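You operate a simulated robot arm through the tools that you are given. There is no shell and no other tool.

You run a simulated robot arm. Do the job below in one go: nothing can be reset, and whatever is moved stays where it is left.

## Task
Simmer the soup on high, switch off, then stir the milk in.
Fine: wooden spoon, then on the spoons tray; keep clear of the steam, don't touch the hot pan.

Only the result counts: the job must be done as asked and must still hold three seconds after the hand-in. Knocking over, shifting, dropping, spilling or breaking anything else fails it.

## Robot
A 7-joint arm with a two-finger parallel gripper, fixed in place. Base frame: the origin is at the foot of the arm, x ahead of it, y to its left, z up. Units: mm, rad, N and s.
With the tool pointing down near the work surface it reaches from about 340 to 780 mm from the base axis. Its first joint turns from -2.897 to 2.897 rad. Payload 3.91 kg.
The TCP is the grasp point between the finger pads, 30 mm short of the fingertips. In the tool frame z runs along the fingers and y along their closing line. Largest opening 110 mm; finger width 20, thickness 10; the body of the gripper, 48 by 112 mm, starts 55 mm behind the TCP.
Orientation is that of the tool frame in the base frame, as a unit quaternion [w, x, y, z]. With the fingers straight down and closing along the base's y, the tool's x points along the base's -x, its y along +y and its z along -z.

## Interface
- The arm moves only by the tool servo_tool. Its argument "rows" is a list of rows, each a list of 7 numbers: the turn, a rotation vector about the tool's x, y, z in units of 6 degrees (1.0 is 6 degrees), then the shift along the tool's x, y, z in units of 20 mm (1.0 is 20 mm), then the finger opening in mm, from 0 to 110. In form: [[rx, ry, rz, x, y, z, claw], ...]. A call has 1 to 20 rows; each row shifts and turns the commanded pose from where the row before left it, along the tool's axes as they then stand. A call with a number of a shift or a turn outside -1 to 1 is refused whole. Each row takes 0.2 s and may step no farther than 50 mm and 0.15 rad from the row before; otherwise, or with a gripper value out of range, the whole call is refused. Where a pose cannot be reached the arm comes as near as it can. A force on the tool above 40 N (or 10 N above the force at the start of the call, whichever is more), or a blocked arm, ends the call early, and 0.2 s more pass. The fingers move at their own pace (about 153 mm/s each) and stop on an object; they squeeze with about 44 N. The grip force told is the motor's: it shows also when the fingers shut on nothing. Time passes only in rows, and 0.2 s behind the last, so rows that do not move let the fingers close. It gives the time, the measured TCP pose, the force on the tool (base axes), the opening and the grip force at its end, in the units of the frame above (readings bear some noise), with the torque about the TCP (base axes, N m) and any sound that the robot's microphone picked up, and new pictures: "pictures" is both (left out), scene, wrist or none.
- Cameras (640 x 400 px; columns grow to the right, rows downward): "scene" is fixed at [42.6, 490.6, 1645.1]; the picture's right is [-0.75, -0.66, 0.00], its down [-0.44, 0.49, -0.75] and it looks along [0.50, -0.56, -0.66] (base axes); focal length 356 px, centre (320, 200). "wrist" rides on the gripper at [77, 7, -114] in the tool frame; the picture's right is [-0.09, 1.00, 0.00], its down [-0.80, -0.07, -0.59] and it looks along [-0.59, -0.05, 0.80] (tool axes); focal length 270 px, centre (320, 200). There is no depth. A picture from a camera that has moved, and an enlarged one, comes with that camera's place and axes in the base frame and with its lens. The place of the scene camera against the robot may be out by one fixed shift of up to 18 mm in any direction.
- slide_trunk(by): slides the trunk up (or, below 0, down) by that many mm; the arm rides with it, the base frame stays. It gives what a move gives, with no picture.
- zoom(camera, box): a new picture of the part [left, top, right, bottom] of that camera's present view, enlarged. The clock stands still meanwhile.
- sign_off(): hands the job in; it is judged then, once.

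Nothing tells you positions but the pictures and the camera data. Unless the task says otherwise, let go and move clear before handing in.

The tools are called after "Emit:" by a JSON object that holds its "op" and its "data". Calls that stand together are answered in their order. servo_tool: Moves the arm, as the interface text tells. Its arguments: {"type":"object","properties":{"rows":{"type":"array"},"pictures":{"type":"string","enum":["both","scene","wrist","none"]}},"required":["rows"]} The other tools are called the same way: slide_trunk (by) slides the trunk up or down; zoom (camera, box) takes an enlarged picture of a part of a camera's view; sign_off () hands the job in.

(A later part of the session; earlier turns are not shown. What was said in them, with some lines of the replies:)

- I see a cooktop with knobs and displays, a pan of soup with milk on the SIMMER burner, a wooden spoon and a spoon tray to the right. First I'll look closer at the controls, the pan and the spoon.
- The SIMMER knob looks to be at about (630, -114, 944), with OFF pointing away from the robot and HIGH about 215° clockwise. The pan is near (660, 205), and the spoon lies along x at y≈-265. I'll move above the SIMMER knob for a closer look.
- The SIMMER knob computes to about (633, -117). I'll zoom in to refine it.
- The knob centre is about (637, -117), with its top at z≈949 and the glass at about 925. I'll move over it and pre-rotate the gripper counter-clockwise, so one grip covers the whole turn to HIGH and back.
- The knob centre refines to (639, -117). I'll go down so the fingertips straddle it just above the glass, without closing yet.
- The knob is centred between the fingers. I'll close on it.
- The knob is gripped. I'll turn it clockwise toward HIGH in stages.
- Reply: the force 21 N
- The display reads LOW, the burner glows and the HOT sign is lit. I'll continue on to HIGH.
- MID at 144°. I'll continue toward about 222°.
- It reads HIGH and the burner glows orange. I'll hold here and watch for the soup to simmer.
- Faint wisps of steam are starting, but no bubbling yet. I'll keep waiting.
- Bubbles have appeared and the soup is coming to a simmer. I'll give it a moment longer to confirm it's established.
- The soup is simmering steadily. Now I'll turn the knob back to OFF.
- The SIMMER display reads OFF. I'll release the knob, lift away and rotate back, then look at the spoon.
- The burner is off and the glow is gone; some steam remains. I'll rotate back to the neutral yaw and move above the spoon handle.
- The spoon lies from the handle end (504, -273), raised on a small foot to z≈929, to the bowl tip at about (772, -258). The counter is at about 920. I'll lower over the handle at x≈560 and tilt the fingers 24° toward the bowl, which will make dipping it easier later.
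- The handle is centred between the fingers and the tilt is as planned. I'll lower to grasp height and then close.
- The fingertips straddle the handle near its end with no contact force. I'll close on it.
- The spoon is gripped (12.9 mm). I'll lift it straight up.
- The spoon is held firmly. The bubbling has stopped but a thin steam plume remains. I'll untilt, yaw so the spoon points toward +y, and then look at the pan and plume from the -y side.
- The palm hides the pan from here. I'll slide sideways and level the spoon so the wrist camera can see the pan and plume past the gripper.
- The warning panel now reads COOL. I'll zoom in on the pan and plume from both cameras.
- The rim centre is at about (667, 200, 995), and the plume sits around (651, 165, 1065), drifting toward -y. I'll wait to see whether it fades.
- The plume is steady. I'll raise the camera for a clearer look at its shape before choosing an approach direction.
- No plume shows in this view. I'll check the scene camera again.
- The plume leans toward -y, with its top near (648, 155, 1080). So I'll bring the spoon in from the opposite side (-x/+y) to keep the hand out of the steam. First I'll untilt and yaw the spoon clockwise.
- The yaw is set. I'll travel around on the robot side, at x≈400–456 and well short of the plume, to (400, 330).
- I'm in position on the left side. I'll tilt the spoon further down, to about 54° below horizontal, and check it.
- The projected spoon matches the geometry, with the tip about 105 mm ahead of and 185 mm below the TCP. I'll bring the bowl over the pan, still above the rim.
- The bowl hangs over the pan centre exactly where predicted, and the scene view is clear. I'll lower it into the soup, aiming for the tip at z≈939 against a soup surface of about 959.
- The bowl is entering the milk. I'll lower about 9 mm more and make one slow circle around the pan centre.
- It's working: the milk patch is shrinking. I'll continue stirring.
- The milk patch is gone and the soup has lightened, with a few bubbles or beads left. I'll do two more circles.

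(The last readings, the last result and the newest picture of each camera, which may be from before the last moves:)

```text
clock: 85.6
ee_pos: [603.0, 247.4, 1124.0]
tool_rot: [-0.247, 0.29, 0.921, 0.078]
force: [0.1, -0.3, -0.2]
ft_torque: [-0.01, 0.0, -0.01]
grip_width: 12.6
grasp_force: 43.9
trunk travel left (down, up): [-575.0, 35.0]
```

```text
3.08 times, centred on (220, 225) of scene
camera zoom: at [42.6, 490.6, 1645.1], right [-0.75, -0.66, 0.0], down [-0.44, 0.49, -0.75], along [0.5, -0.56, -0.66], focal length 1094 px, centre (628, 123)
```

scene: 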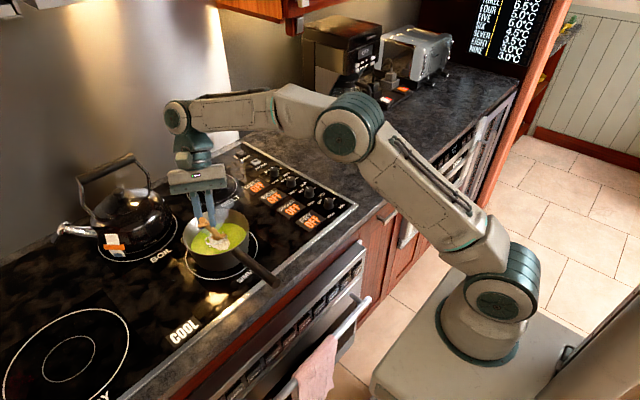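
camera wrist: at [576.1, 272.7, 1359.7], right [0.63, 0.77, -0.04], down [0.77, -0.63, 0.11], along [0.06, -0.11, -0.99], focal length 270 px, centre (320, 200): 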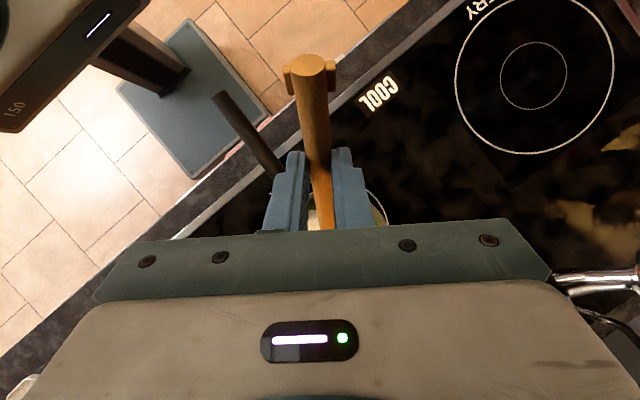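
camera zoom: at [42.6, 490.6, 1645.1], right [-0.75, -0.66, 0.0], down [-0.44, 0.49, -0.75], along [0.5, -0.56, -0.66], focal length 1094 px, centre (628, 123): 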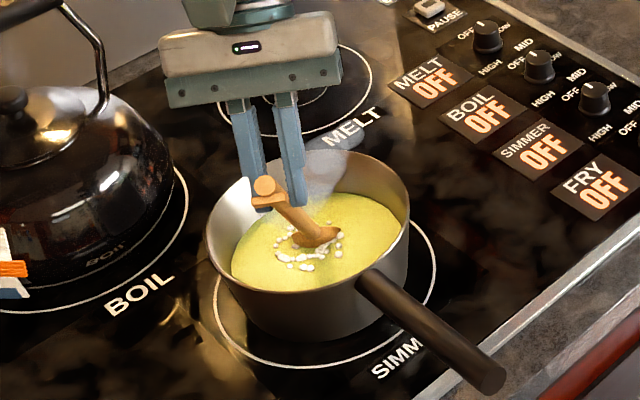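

The milk is fully blended and the picture hasn't changed between the last two checks. I'll raise the spoon straight up, pause briefly to let it drip over the pan, and retreat the way I came.

Emit:
{"op": "servo_tool", "data": {"rows": [[0, 0, 0, 0.65, 0, 0.375, 5], [0, 0, 0, 0.25, 0, -0.433, 5], [0, 0, 0, 0.5, 0, -0.866, 5], [0, 0, 0, 0.5, 0, -0.866, 5], [0, 0, 0, 0.5, 0, -0.866, 5], [0, 0, 0, 0, 0, 0, 5], [0, 0, 0, 0, 0, 0, 5], [0, 0, 0, 0, 0, 0, 5], [0, 0, 0, 0, 0, 0, 5], [0, 0, 0, 0, 0, 0, 5], [0, 0, 0, 0.5, 0, -0.866, 5], [0, 0, 0, 0.5, 0, -0.866, 5], [0, 0, 0, 0.5, 0, -0.866, 5], [0, 0, 0, 0.5, 0, -0.866, 5]], "pictures": "scene"}}

Emit:
{"op": "zoom", "data": {"camera": "scene", "box": [150, 150, 290, 290]}}

```text
clock: 88.6
ee_pos: [592.4, 255.4, 1274.2]
tool_rot: [-0.246, 0.29, 0.921, 0.078]
force: [0.1, 0.4, 0.6]
ft_torque: [0.0, 0.0, -0.02]
grip_width: 12.8
grasp_force: 43.8
trunk travel left (down, up): [-575.0, 35.0]
```

scene: 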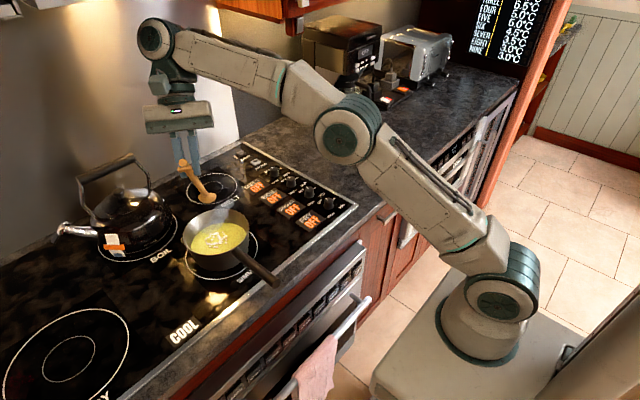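

```text
2.86 times, centred on (220, 220) of scene
camera zoom: at [42.6, 490.6, 1645.1], right [-0.75, -0.66, 0.0], down [-0.44, 0.49, -0.75], along [0.5, -0.56, -0.66], focal length 1016 px, centre (606, 143)
```

zoom: 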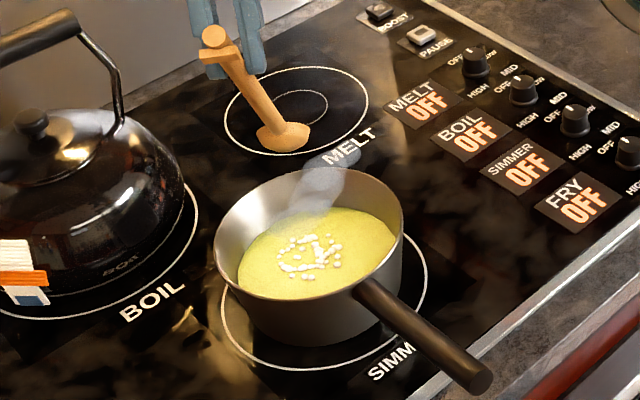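

Emit:
{"op": "zoom", "data": {"camera": "scene", "box": [190, 205, 260, 265]}}

```text
6.67 times, centred on (225, 235) of scene
camera zoom: at [42.6, 490.6, 1645.1], right [-0.75, -0.66, 0.0], down [-0.44, 0.49, -0.75], along [0.5, -0.56, -0.66], focal length 2370 px, centre (953, -33)
```

zoom: 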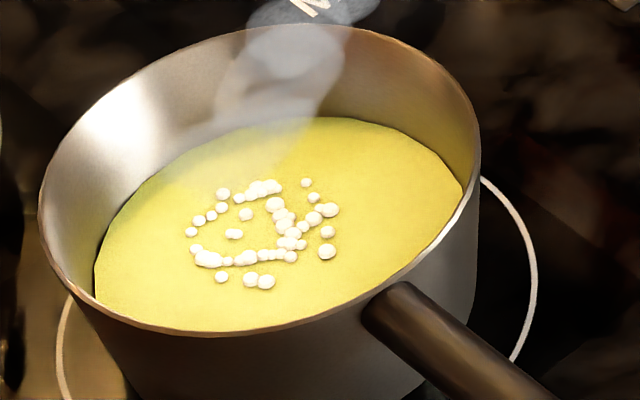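

The soup is a uniform pale yellow; the beads match the leftover simmer bubbles. I'll retreat on the reverse path and untilt.

Emit:
{"op": "servo_tool", "data": {"rows": [[0, 0, 0, 0.79, -0.218, 0.457, 5], [0, 0, 0, 0.79, -0.218, 0.457, 5], [0, 0, 0, 0.79, -0.218, 0.457, 5], [0, 0, 0, 0.79, -0.218, 0.457, 5], [0, 0, 0, 0.79, -0.218, 0.457, 5], [0, 0, 0, 0.79, -0.218, 0.457, 5], [0, 0, 0, 0.79, -0.218, 0.457, 5], [0, 0, 0, 0.79, -0.218, 0.457, 5], [0, 0, 0, 0.79, -0.218, 0.457, 5], [0, 0, 0, 0.79, -0.218, 0.457, 5], [0, 0, 0, 0.79, -0.218, 0.457, 5], [0, -1, 0, 0, 0, 0, 5], [0, -1, 0, 0, 0, 0, 5], [0, -1, 0, 0, 0, 0, 5], [0, -1, 0, 0, 0, 0, 5], [0, -1, 0, 0, 0, 0, 5]], "pictures": "none"}}

Emit:
{"op": "servo_tool", "data": {"rows": [[0, 0, 0, -0.783, -0.846, 0, 5], [0, 0, 0, -0.783, -0.846, 0, 5], [0, 0, 0, -0.783, -0.846, 0, 5], [0, 0, 0, -0.783, -0.846, 0, 5], [0, 0, 0, -0.783, -0.846, 0, 5], [0, 0, 0, -0.783, -0.846, 0, 5], [0, 0, 0, -0.783, -0.846, 0, 5], [0, 0, 0, -0.783, -0.846, 0, 5], [0, 0, 0, -0.783, -0.846, 0, 5], [0, 0, 0, -0.783, -0.846, 0, 5], [0, 0, 0, -0.783, -0.846, 0, 5], [0, 0, 0, -0.783, -0.846, 0, 5], [0, 0, 0, -0.783, -0.846, 0, 5], [0, 0, 0, -0.783, -0.846, 0, 5], [0, 0, 0, -0.783, -0.846, 0, 5], [0, 0, 0, -0.783, -0.846, 0, 5], [0, 0, 0, -0.783, -0.846, 0, 5], [0, 0, 0, -0.783, -0.846, 0, 5]]}}

```text
clock: 92.0
ee_pos: [399.8, 331.1, 1275.2]
tool_rot: [0.002, 0.301, 0.954, 0.0]
force: [0.5, 0.2, 0.1]
ft_torque: [-0.02, 0.01, 0.01]
grip_width: 12.7
grasp_force: 44.1
trunk travel left (down, up): [-575.0, 35.0]
```

```text
clock: 95.8
ee_pos: [455.9, -81.3, 1275.5]
tool_rot: [0.0, 0.301, 0.954, -0.001]
force: [-0.5, -0.3, -0.4]
ft_torque: [-0.02, 0.04, -0.02]
grip_width: 12.7
grasp_force: 44.0
trunk travel left (down, up): [-575.0, 35.0]
camera wrist: at [396.4, -32.5, 1390.6], right [0.64, 0.77, 0.0], down [0.62, -0.52, 0.59], along [0.46, -0.38, -0.8], focal length 270 px, centre (320, 200)
```

scene: 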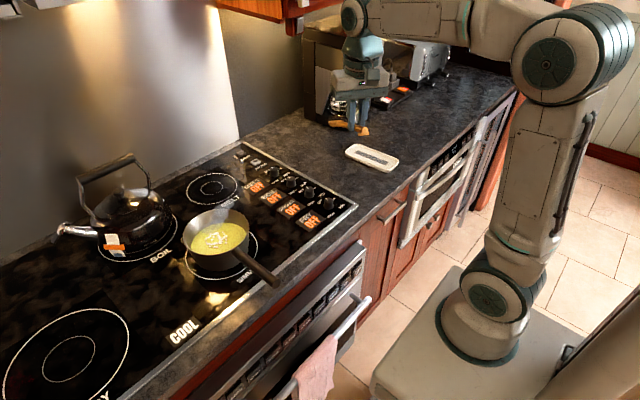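
wrist: 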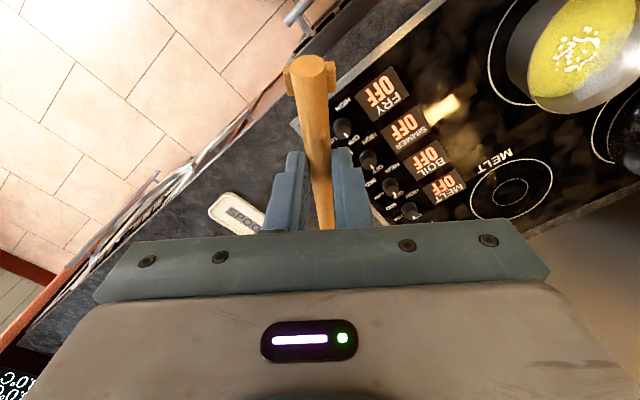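

Back on the right side. I'll yaw the spoon to point along +x and move over to the tray.

Emit:
{"op": "servo_tool", "data": {"rows": [[0, 0, -0.97, 0, 0, 0, 5], [0, 0, -0.97, 0, 0, 0, 5], [0, 0, -0.97, 0, 0, 0, 5], [0, 0, -0.97, 0, 0, 0, 5], [0, 0, -0.97, 0, 0, 0, 5], [0, 0, -0.98, 0, 0, 0, 5]], "pictures": "none"}}

Emit:
{"op": "servo_tool", "data": {"rows": [[0, 0, 0, -0.061, -0.922, 0.347, 5], [0, 0, 0, -0.061, -0.922, 0.347, 5], [0, 0, 0, -0.061, -0.922, 0.347, 5], [0, 0, 0, -0.061, -0.922, 0.347, 5], [0, 0, 0, -0.061, -0.922, 0.347, 5], [0, 0, 0, -0.061, -0.922, 0.347, 5], [0, 0, 0, -0.061, -0.922, 0.347, 5], [0, 0, 0, -0.061, -0.922, 0.347, 5], [0, 0, 0, -0.061, -0.922, 0.347, 5], [0, 0, 0, -0.061, -0.922, 0.347, 5], [0, 0, 0, -0.061, -0.922, 0.347, 5], [0, 0, 0, -0.061, -0.922, 0.347, 5], [0, 0, 0, -0.061, -0.922, 0.347, 5], [0, 0, 0, -0.061, -0.922, 0.347, 5], [0, 0, 0, -0.061, -0.922, 0.347, 5], [0, 0, 0, -0.061, -0.922, 0.347, 5], [0, 0, 0, -0.061, -0.922, 0.347, 5], [0, 0, 0, -0.061, -0.922, 0.347, 5]]}}

Emit:
{"op": "zoom", "data": {"camera": "scene", "box": [290, 90, 450, 210]}}

```text
clock: 97.2
ee_pos: [456.8, -80.9, 1274.7]
tool_rot: [0.0, -0.001, 1.0, 0.0]
force: [-0.2, -0.5, -0.4]
ft_torque: [-0.01, 0.0, -0.01]
grip_width: 12.7
grasp_force: 43.6
trunk travel left (down, up): [-575.0, 35.0]
```

```text
clock: 101.0
ee_pos: [478.9, -413.3, 1149.9]
tool_rot: [-0.001, 0.0, 1.0, 0.0]
force: [0.0, -0.5, 0.2]
ft_torque: [0.02, 0.06, 0.0]
grip_width: 12.7
grasp_force: 43.6
trunk travel left (down, up): [-575.0, 35.0]
camera wrist: at [400.5, -406.6, 1265.3], right [0.09, 1.0, 0.0], down [0.8, -0.07, 0.59], along [0.59, -0.05, -0.8], focal length 270 px, centre (320, 200)
```

scene: 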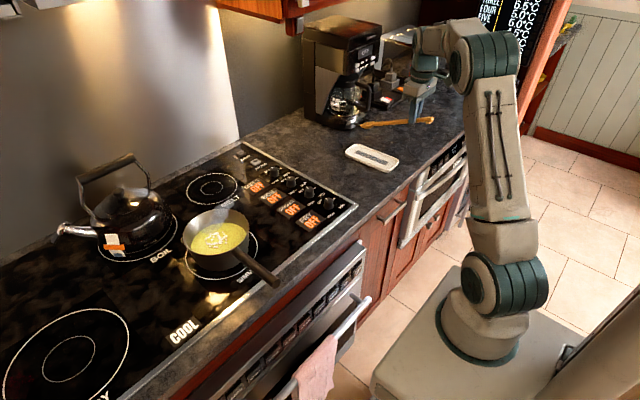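
wrist: 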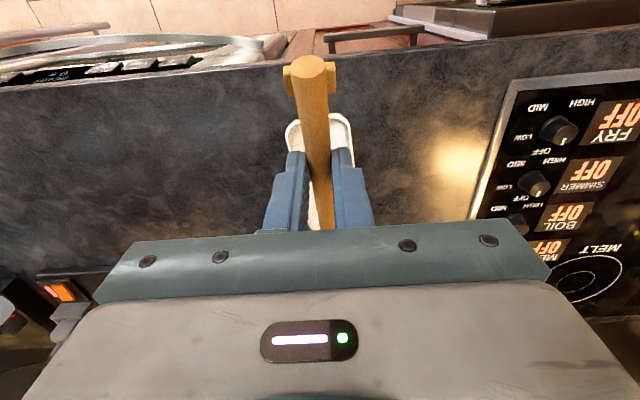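

```text
3.33 times, centred on (370, 150) of scene
camera zoom: at [42.6, 490.6, 1645.1], right [-0.75, -0.66, 0.0], down [-0.44, 0.49, -0.75], along [0.5, -0.56, -0.66], focal length 1185 px, centre (153, 367)
```

zoom: 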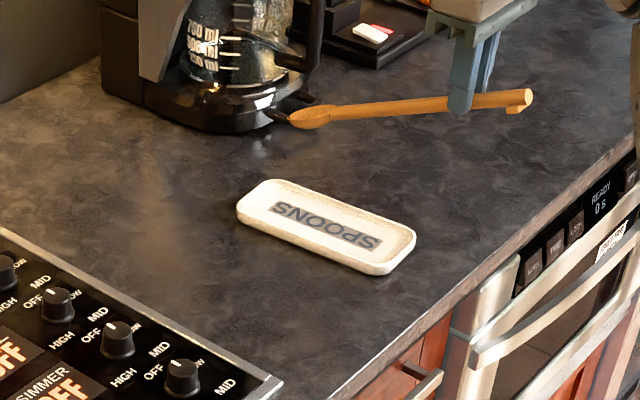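

The tray spans roughly x 515–702 and is centred at y≈-415. I'll level the spoon to about 3.6° bowl-down and descend to just above the tray.

Emit:
{"op": "servo_tool", "data": {"rows": [[0, -0.85, 0, 0, -0.1, 0, 5], [0, -0.85, 0, 0, 0, 0, 5], [0, -0.85, 0, 0, 0, 0, 5], [0, -0.85, 0, 0, 0, 0, 5], [0, 0, 0, 0.3486, 0, 0.937, 5], [0, 0, 0, 0.3486, 0, 0.937, 5], [0, 0, 0, 0.3486, 0, 0.937, 5], [0, 0, 0, 0.3486, 0, 0.937, 5], [0, 0, 0, 0.3486, 0, 0.937, 5], [0, 0, 0, 0.3486, 0, 0.937, 5], [0, 0, 0, 0.3486, 0, 0.937, 5], [0, 0, 0, 0.2, 0, 0.56, 5]]}}

Emit:
{"op": "zoom", "data": {"camera": "scene", "box": [310, 110, 440, 200]}}

Emit:
{"op": "zoom", "data": {"camera": "wrist", "box": [220, 40, 420, 240]}}

```text
clock: 103.6
ee_pos: [478.2, -414.5, 998.3]
tool_rot: [0.177, 0.0, 0.984, 0.001]
force: [0.4, 0.5, -1.2]
ft_torque: [0.03, -0.01, 0.01]
grip_width: 12.6
grasp_force: 44.1
trunk travel left (down, up): [-575.0, 35.0]
camera wrist: at [365.7, -408.6, 1078.8], right [0.08, 1.0, 0.03], down [0.54, -0.07, 0.84], along [0.84, -0.05, -0.55], focal length 270 px, centre (320, 200)
```

scene: 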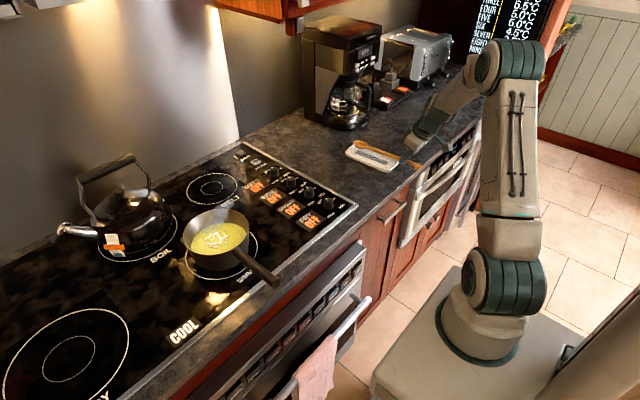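
wrist: 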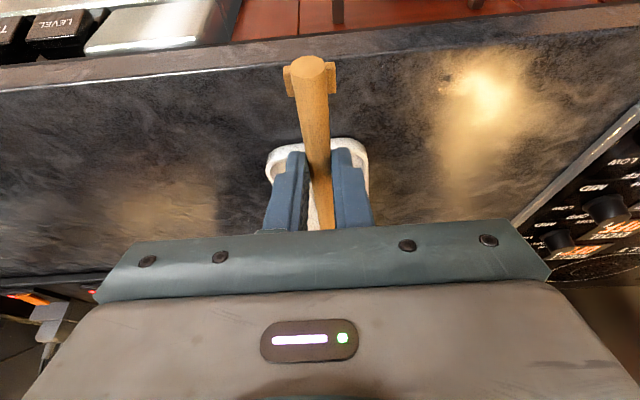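

```text
4.44 times, centred on (375, 155) of scene
camera zoom: at [42.6, 490.6, 1645.1], right [-0.75, -0.66, 0.0], down [-0.44, 0.49, -0.75], along [0.5, -0.56, -0.66], focal length 1580 px, centre (76, 400)
```

zoom: 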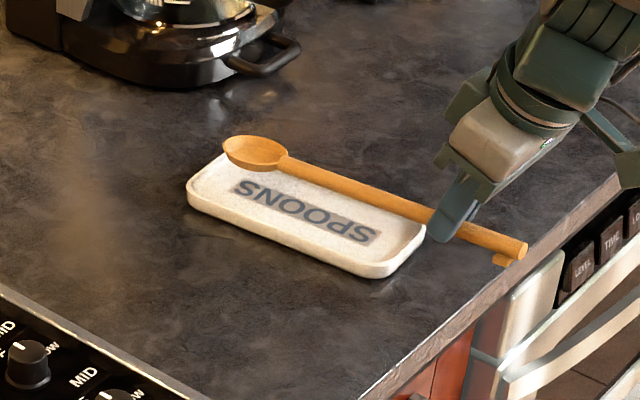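

```text
2.00 times, centred on (320, 140) of wrist
camera zoom: at [365.7, -408.6, 1078.8], right [0.08, 1.0, 0.03], down [0.54, -0.07, 0.84], along [0.84, -0.05, -0.55], focal length 541 px, centre (320, 320)
```

zoom: 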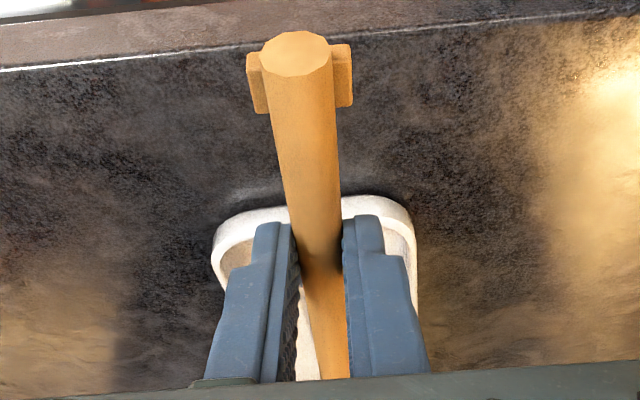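

The spoon is about 25–30 mm above the tray and lined up lengthwise. I'll lower another 14 mm and re-check.

Emit:
{"op": "servo_tool", "data": {"rows": [[0, 0, 0, 0.12, 0, 0.33, 5], [0, 0, 0, 0.12, 0, 0.33, 5], [0, 0, 0, 0, 0, 0, 5]], "pictures": "none"}}

Emit:
{"op": "zoom", "data": {"camera": "scene", "box": [330, 125, 430, 190]}}

```text
clock: 104.4
ee_pos: [478.1, -414.7, 984.3]
tool_rot: [0.177, 0.0, 0.984, 0.0]
force: [0.3, 0.1, -0.1]
ft_torque: [0.04, 0.0, 0.04]
grip_width: 12.5
grasp_force: 43.7
trunk travel left (down, up): [-575.0, 35.0]
```

```text
6.15 times, centred on (380, 158) of scene
camera zoom: at [42.6, 490.6, 1645.1], right [-0.75, -0.66, 0.0], down [-0.44, 0.49, -0.75], along [0.5, -0.56, -0.66], focal length 2188 px, centre (-49, 462)
```

zoom: 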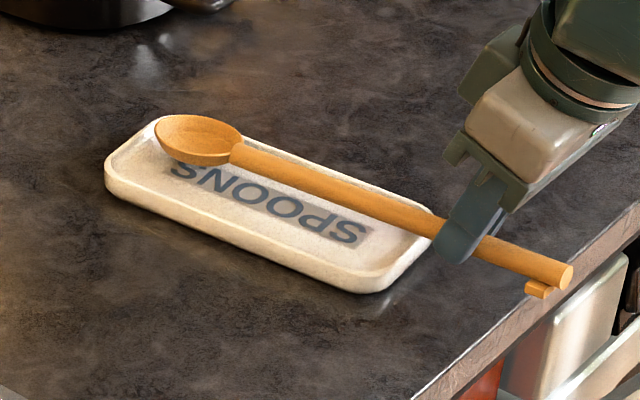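

The bowl end sits a little toward -y of the tray centreline. I'll nudge +3 mm and yaw slightly, then lower gently until contact.

Emit:
{"op": "servo_tool", "data": {"rows": [[0, 0, -0.25, 0, 0.15, 0, 5], [0, 0, 0, 0.06, 0, 0.17, 5], [0, 0, 0, 0.06, 0, 0.17, 5], [0, 0, 0, 0, 0, 0, 5]], "pictures": "none"}}

Emit:
{"op": "zoom", "data": {"camera": "scene", "box": [330, 125, 430, 190]}}

```text
clock: 105.4
ee_pos: [477.6, -411.2, 976.5]
tool_rot: [0.177, -0.013, 0.984, -0.002]
force: [-0.1, 0.3, 0.2]
ft_torque: [0.0, 0.04, -0.02]
grip_width: 12.8
grasp_force: 44.3
trunk travel left (down, up): [-575.0, 35.0]
```

```text
6.15 times, centred on (380, 158) of scene
camera zoom: at [42.6, 490.6, 1645.1], right [-0.75, -0.66, 0.0], down [-0.44, 0.49, -0.75], along [0.5, -0.56, -0.66], focal length 2188 px, centre (-49, 462)
```

zoom: 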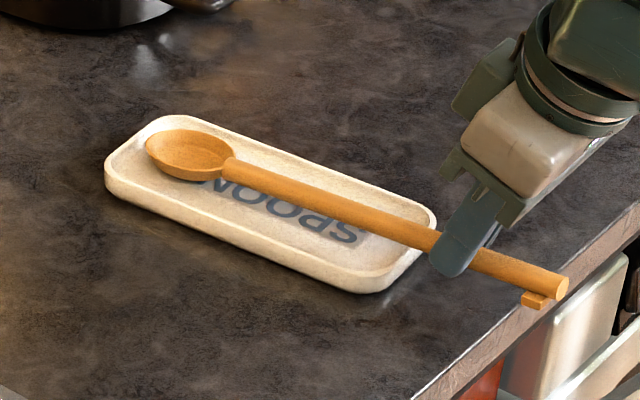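

Emit:
{"op": "servo_tool", "data": {"rows": [[0, 0, 0, 0.05, 0, 0.14, 5], [0, 0, 0, 0.05, 0, 0.14, 5], [0, 0, 0, 0, 0, 0, 5]], "pictures": "none"}}

Emit:
{"op": "zoom", "data": {"camera": "scene", "box": [330, 125, 430, 190]}}

Emit:
{"op": "zoom", "data": {"camera": "wrist", "box": [220, 40, 420, 240]}}

```text
clock: 106.2
ee_pos: [477.1, -412.2, 972.3]
tool_rot: [0.178, -0.013, 0.984, -0.003]
force: [-0.3, -0.8, 6.4]
ft_torque: [0.03, -1.41, 0.04]
grip_width: 12.7
grasp_force: 44.2
trunk travel left (down, up): [-575.0, 35.0]
```

```text
6.15 times, centred on (380, 158) of scene
camera zoom: at [42.6, 490.6, 1645.1], right [-0.75, -0.66, 0.0], down [-0.44, 0.49, -0.75], along [0.5, -0.56, -0.66], focal length 2188 px, centre (-49, 462)
```

zoom: 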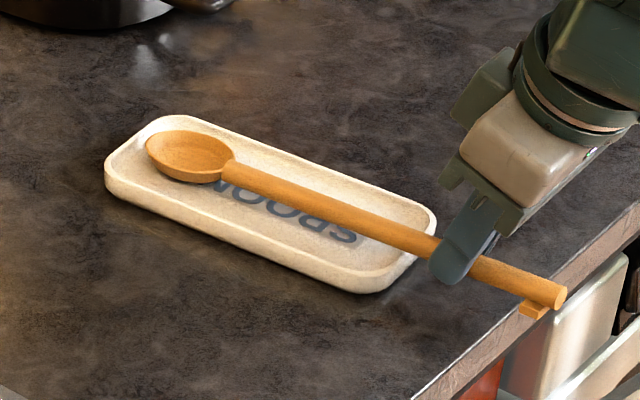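

```text
2.00 times, centred on (320, 140) of wrist
camera zoom: at [364.9, -407.5, 1053.1], right [0.06, 1.0, 0.02], down [0.54, -0.05, 0.84], along [0.84, -0.04, -0.55], focal length 541 px, centre (320, 320)
```

zoom: 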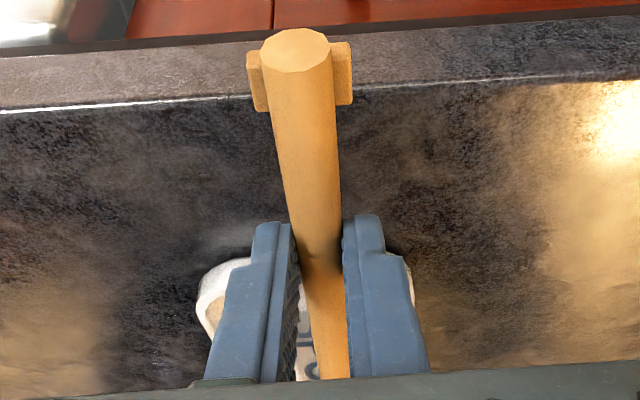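

The bowl is resting on the tray floor (6 N, with a torque arm matching the bowl). Next I'll ease the handle down onto the near rim while keeping the bowl in light contact.

Emit:
{"op": "servo_tool", "data": {"rows": [[0, -0.16, 0, 0.04, 0, 0.11, 5], [0, 0, 0, 0, 0, 0, 5]], "pictures": "none"}}

Emit:
{"op": "servo_tool", "data": {"rows": [[0, -0.16, 0, 0.04, 0, 0.11, 5], [0, 0, 0, 0, 0, 0, 5]], "pictures": "none"}}

Emit:
{"op": "zoom", "data": {"camera": "scene", "box": [330, 125, 430, 190]}}

```text
clock: 106.8
ee_pos: [477.1, -411.3, 969.6]
tool_rot: [0.184, -0.012, 0.983, -0.002]
force: [-2.1, -0.6, 3.6]
ft_torque: [0.01, -0.65, -0.04]
grip_width: 12.6
grasp_force: 43.9
trunk travel left (down, up): [-575.0, 35.0]
```

```text
clock: 107.4
ee_pos: [476.9, -410.5, 966.4]
tool_rot: [0.193, -0.013, 0.981, -0.002]
force: [-0.4, -0.2, -1.6]
ft_torque: [-0.02, 0.01, -0.02]
grip_width: 12.7
grasp_force: 43.9
trunk travel left (down, up): [-575.0, 35.0]
```

```text
6.15 times, centred on (380, 158) of scene
camera zoom: at [42.6, 490.6, 1645.1], right [-0.75, -0.66, 0.0], down [-0.44, 0.49, -0.75], along [0.5, -0.56, -0.66], focal length 2188 px, centre (-49, 462)
```

zoom: 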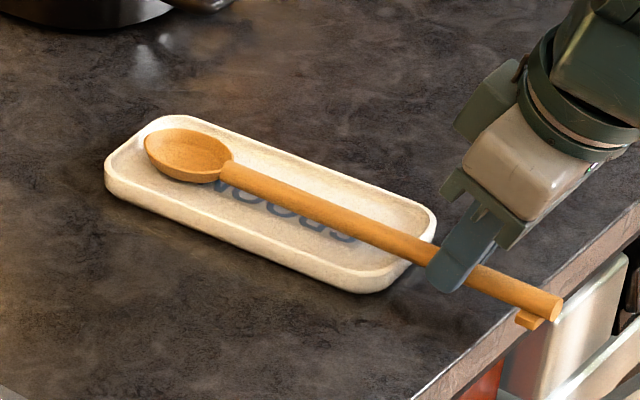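

Emit:
{"op": "servo_tool", "data": {"rows": [[0, 0, 0, 0.037, 0, 0.093, 5], [0, 0, 0, 0, 0, 0, 5]], "pictures": "none"}}

Emit:
{"op": "servo_tool", "data": {"rows": [[0, 0, 0, 0.037, 0, 0.093, 5], [0, 0, 0, 0, 0, 0, 5]], "pictures": "none"}}

Emit:
{"op": "zoom", "data": {"camera": "scene", "box": [330, 125, 430, 190]}}

```text
clock: 108.0
ee_pos: [477.8, -410.4, 965.7]
tool_rot: [0.194, -0.013, 0.981, -0.003]
force: [-1.0, 1.1, 6.0]
ft_torque: [0.05, -0.23, 0.02]
grip_width: 12.6
grasp_force: 44.2
trunk travel left (down, up): [-575.0, 35.0]
```

```text
clock: 108.6
ee_pos: [478.8, -410.9, 963.9]
tool_rot: [0.196, -0.013, 0.981, -0.003]
force: [-0.2, 1.2, 20.2]
ft_torque: [0.09, -0.81, 0.02]
grip_width: 12.8
grasp_force: 43.2
trunk travel left (down, up): [-575.0, 35.0]
```

```text
6.15 times, centred on (380, 158) of scene
camera zoom: at [42.6, 490.6, 1645.1], right [-0.75, -0.66, 0.0], down [-0.44, 0.49, -0.75], along [0.5, -0.56, -0.66], focal length 2188 px, centre (-49, 462)
```

zoom: 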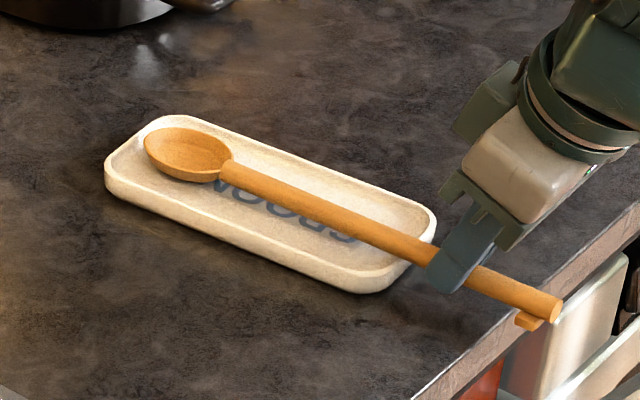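

The handle is on the near rim (lever of about 40 mm). I'll relieve the pressure and open the fingers.

Emit:
{"op": "servo_tool", "data": {"rows": [[0, 0, 0, -0.042, 0, -0.105, 5], [0, 0, 0, 0, 0, 0, 5]], "pictures": "none"}}

Emit:
{"op": "servo_tool", "data": {"rows": [[0, 0, 0, 0, 0, 0, 18], [0, 0, 0, 0, 0, 0, 25], [0, 0, 0, 0, 0, 0, 40], [0, 0, 0, 0, 0, 0, 40]]}}

Emit:
{"op": "zoom", "data": {"camera": "scene", "box": [330, 125, 430, 190]}}

Emit:
{"op": "zoom", "data": {"camera": "wrist", "box": [220, 40, 420, 240]}}

```text
clock: 109.2
ee_pos: [477.4, -411.0, 965.7]
tool_rot: [0.195, -0.012, 0.981, -0.003]
force: [3.3, -1.9, 13.3]
ft_torque: [-0.04, -0.67, -0.09]
grip_width: 12.5
grasp_force: 43.8
trunk travel left (down, up): [-575.0, 35.0]
```

```text
clock: 110.2
ee_pos: [478.6, -411.3, 965.3]
tool_rot: [0.194, -0.013, 0.981, -0.003]
force: [0.1, 0.0, -0.1]
ft_torque: [0.01, 0.01, 0.0]
grip_width: 40.2
grasp_force: 0.1
trunk travel left (down, up): [-575.0, 35.0]
camera wrist: at [362.7, -407.8, 1042.2], right [0.06, 1.0, 0.02], down [0.52, -0.05, 0.85], along [0.85, -0.04, -0.52], focal length 270 px, centre (320, 200)
```

scene: 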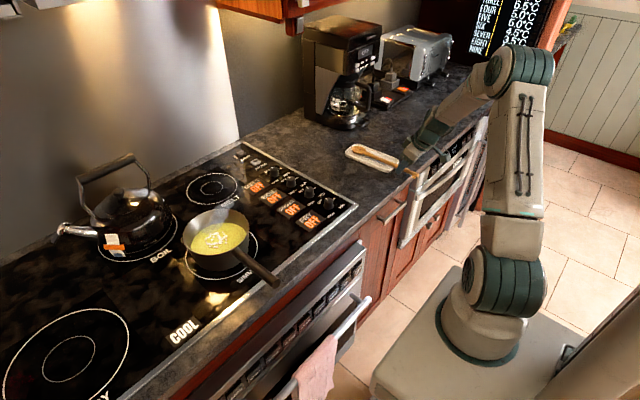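
wrist: 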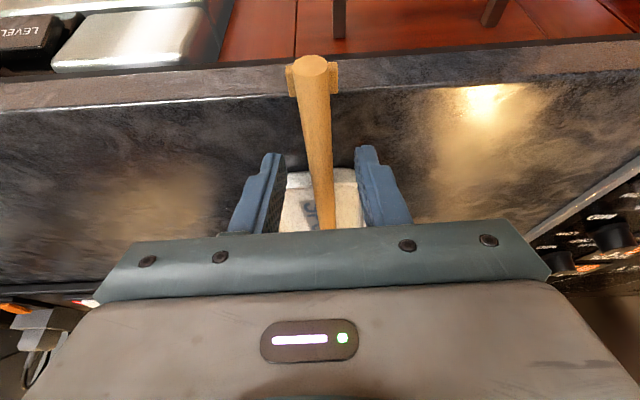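

```text
6.15 times, centred on (380, 158) of scene
camera zoom: at [42.6, 490.6, 1645.1], right [-0.75, -0.66, 0.0], down [-0.44, 0.49, -0.75], along [0.5, -0.56, -0.66], focal length 2188 px, centre (-49, 462)
```

zoom: 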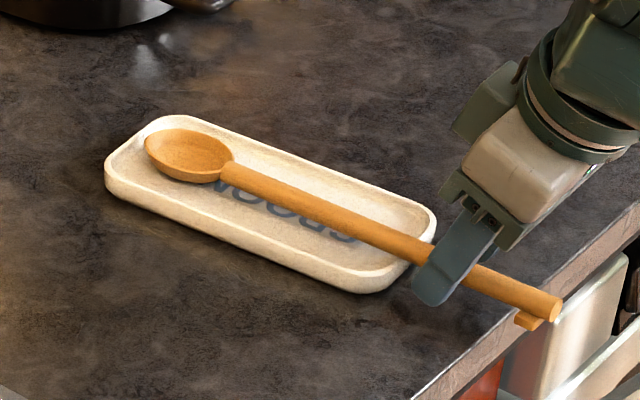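

```text
2.00 times, centred on (320, 140) of wrist
camera zoom: at [362.7, -407.8, 1042.2], right [0.06, 1.0, 0.02], down [0.52, -0.05, 0.85], along [0.85, -0.04, -0.52], focal length 541 px, centre (320, 320)
```

zoom: 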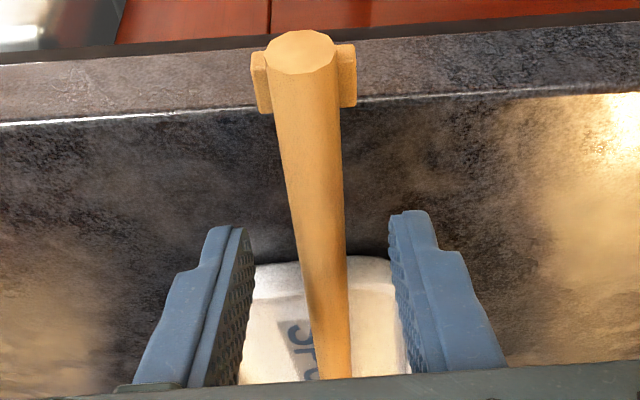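

The spoon rests stably with its bowl in the tray and handle on the rim. I'll lift straight up and clear.

Emit:
{"op": "servo_tool", "data": {"rows": [[0, 0, 0, 0, 0, 0, 60], [0, 0, 0, -0.19, 0, -0.46, 60], [0, 0, 0, -0.38, 0, -0.925, 60], [0, 0, 0, -0.38, 0, -0.925, 60], [0, 0, 0, -0.38, 0, -0.925, 60], [0, 0, 0, -0.38, 0, -0.925, 60], [0, 0, 0, -0.38, 0, -0.925, 60], [0, 0, 0, -0.38, 0, -0.925, 60], [0, 0, 0, -0.38, 0, -0.925, 60], [0, 0, 0, -0.38, 0, -0.925, 60]]}}

Emit:
{"op": "zoom", "data": {"camera": "scene", "box": [320, 115, 440, 200]}}

Emit:
{"op": "zoom", "data": {"camera": "scene", "box": [140, 140, 360, 290]}}

```text
clock: 112.4
ee_pos: [478.6, -409.9, 1135.3]
tool_rot: [0.193, -0.013, 0.981, -0.002]
force: [0.2, -0.7, -0.7]
ft_torque: [0.0, 0.01, -0.01]
grip_width: 60.1
grasp_force: 0.2
trunk travel left (down, up): [-575.0, 35.0]
camera wrist: at [363.0, -405.4, 1212.2], right [0.06, 1.0, 0.02], down [0.52, -0.05, 0.85], along [0.85, -0.04, -0.52], focal length 270 px, centre (320, 200)
```

scene: 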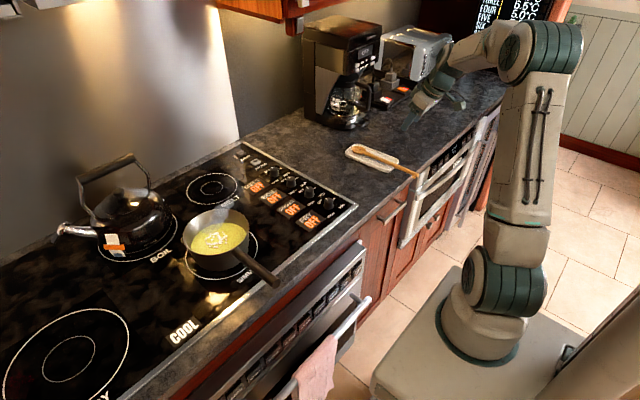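
wrist: 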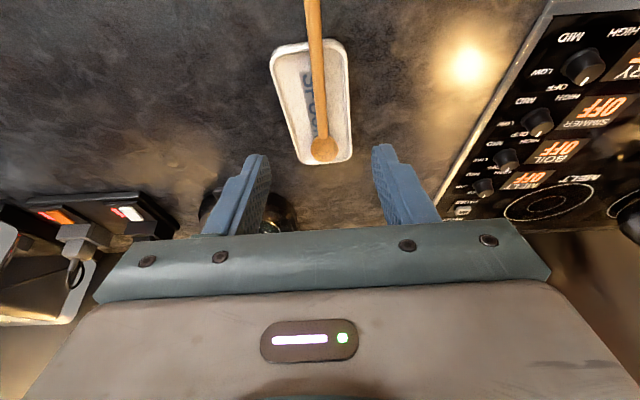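

```text
4.71 times, centred on (380, 158) of scene
camera zoom: at [42.6, 490.6, 1645.1], right [-0.75, -0.66, 0.0], down [-0.44, 0.49, -0.75], along [0.5, -0.56, -0.66], focal length 1673 px, centre (38, 400)
```

zoom: 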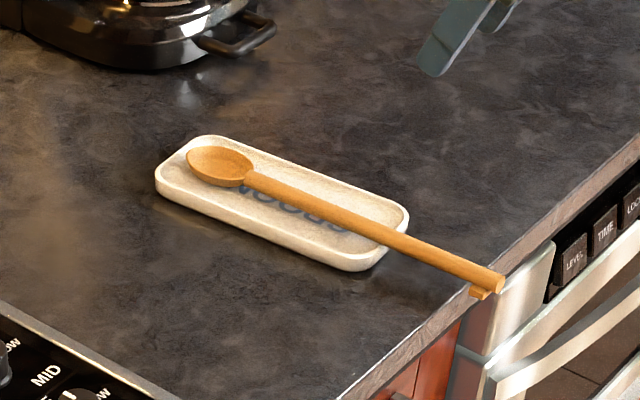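

```text
2.67 times, centred on (250, 215) of scene
camera zoom: at [42.6, 490.6, 1645.1], right [-0.75, -0.66, 0.0], down [-0.44, 0.49, -0.75], along [0.5, -0.56, -0.66], focal length 948 px, centre (507, 160)
```

zoom: 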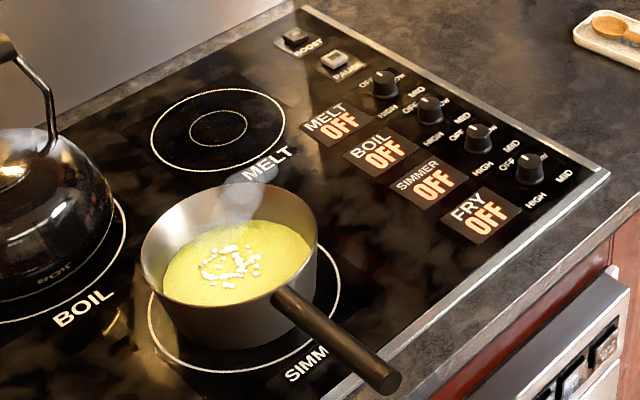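

Everything looks done: SIMMER is off, the milk is blended in, and the wooden spoon lies on the spoons tray. Nothing else has moved and the arm is clear, so I'm handing in.

Emit:
{"op": "sign_off", "data": {}}

```text
The job is handed in.
```

The job is done and handed in; the tool confirmed the hand-in but gave no verdict.

- **Simmer and off:** I turned the SIMMER knob to HIGH and held it until the soup bubbled. Then I turned it back; the display now reads OFF.
- **Milk:** I stirred four circles with the wooden spoon. The milk patch is gone and the soup is an even pale yellow. A few white beads remain on the surface. They didn't change with further stirring, so I took them for leftover simmer bubbles.
- **Steam and pan:** A thin steam plume never fully cleared. I brought the hand in from the side away from it and felt no contact with the pan.
- **Spoon:** It lies with its bowl in the spoons tray and its handle resting on the near rim. The spoon is longer than the tray, so the handle end sticks out past the counter's front edge. It stayed put after I let go.

Nothing else was knocked or shifted that I could see, and the arm is clear.
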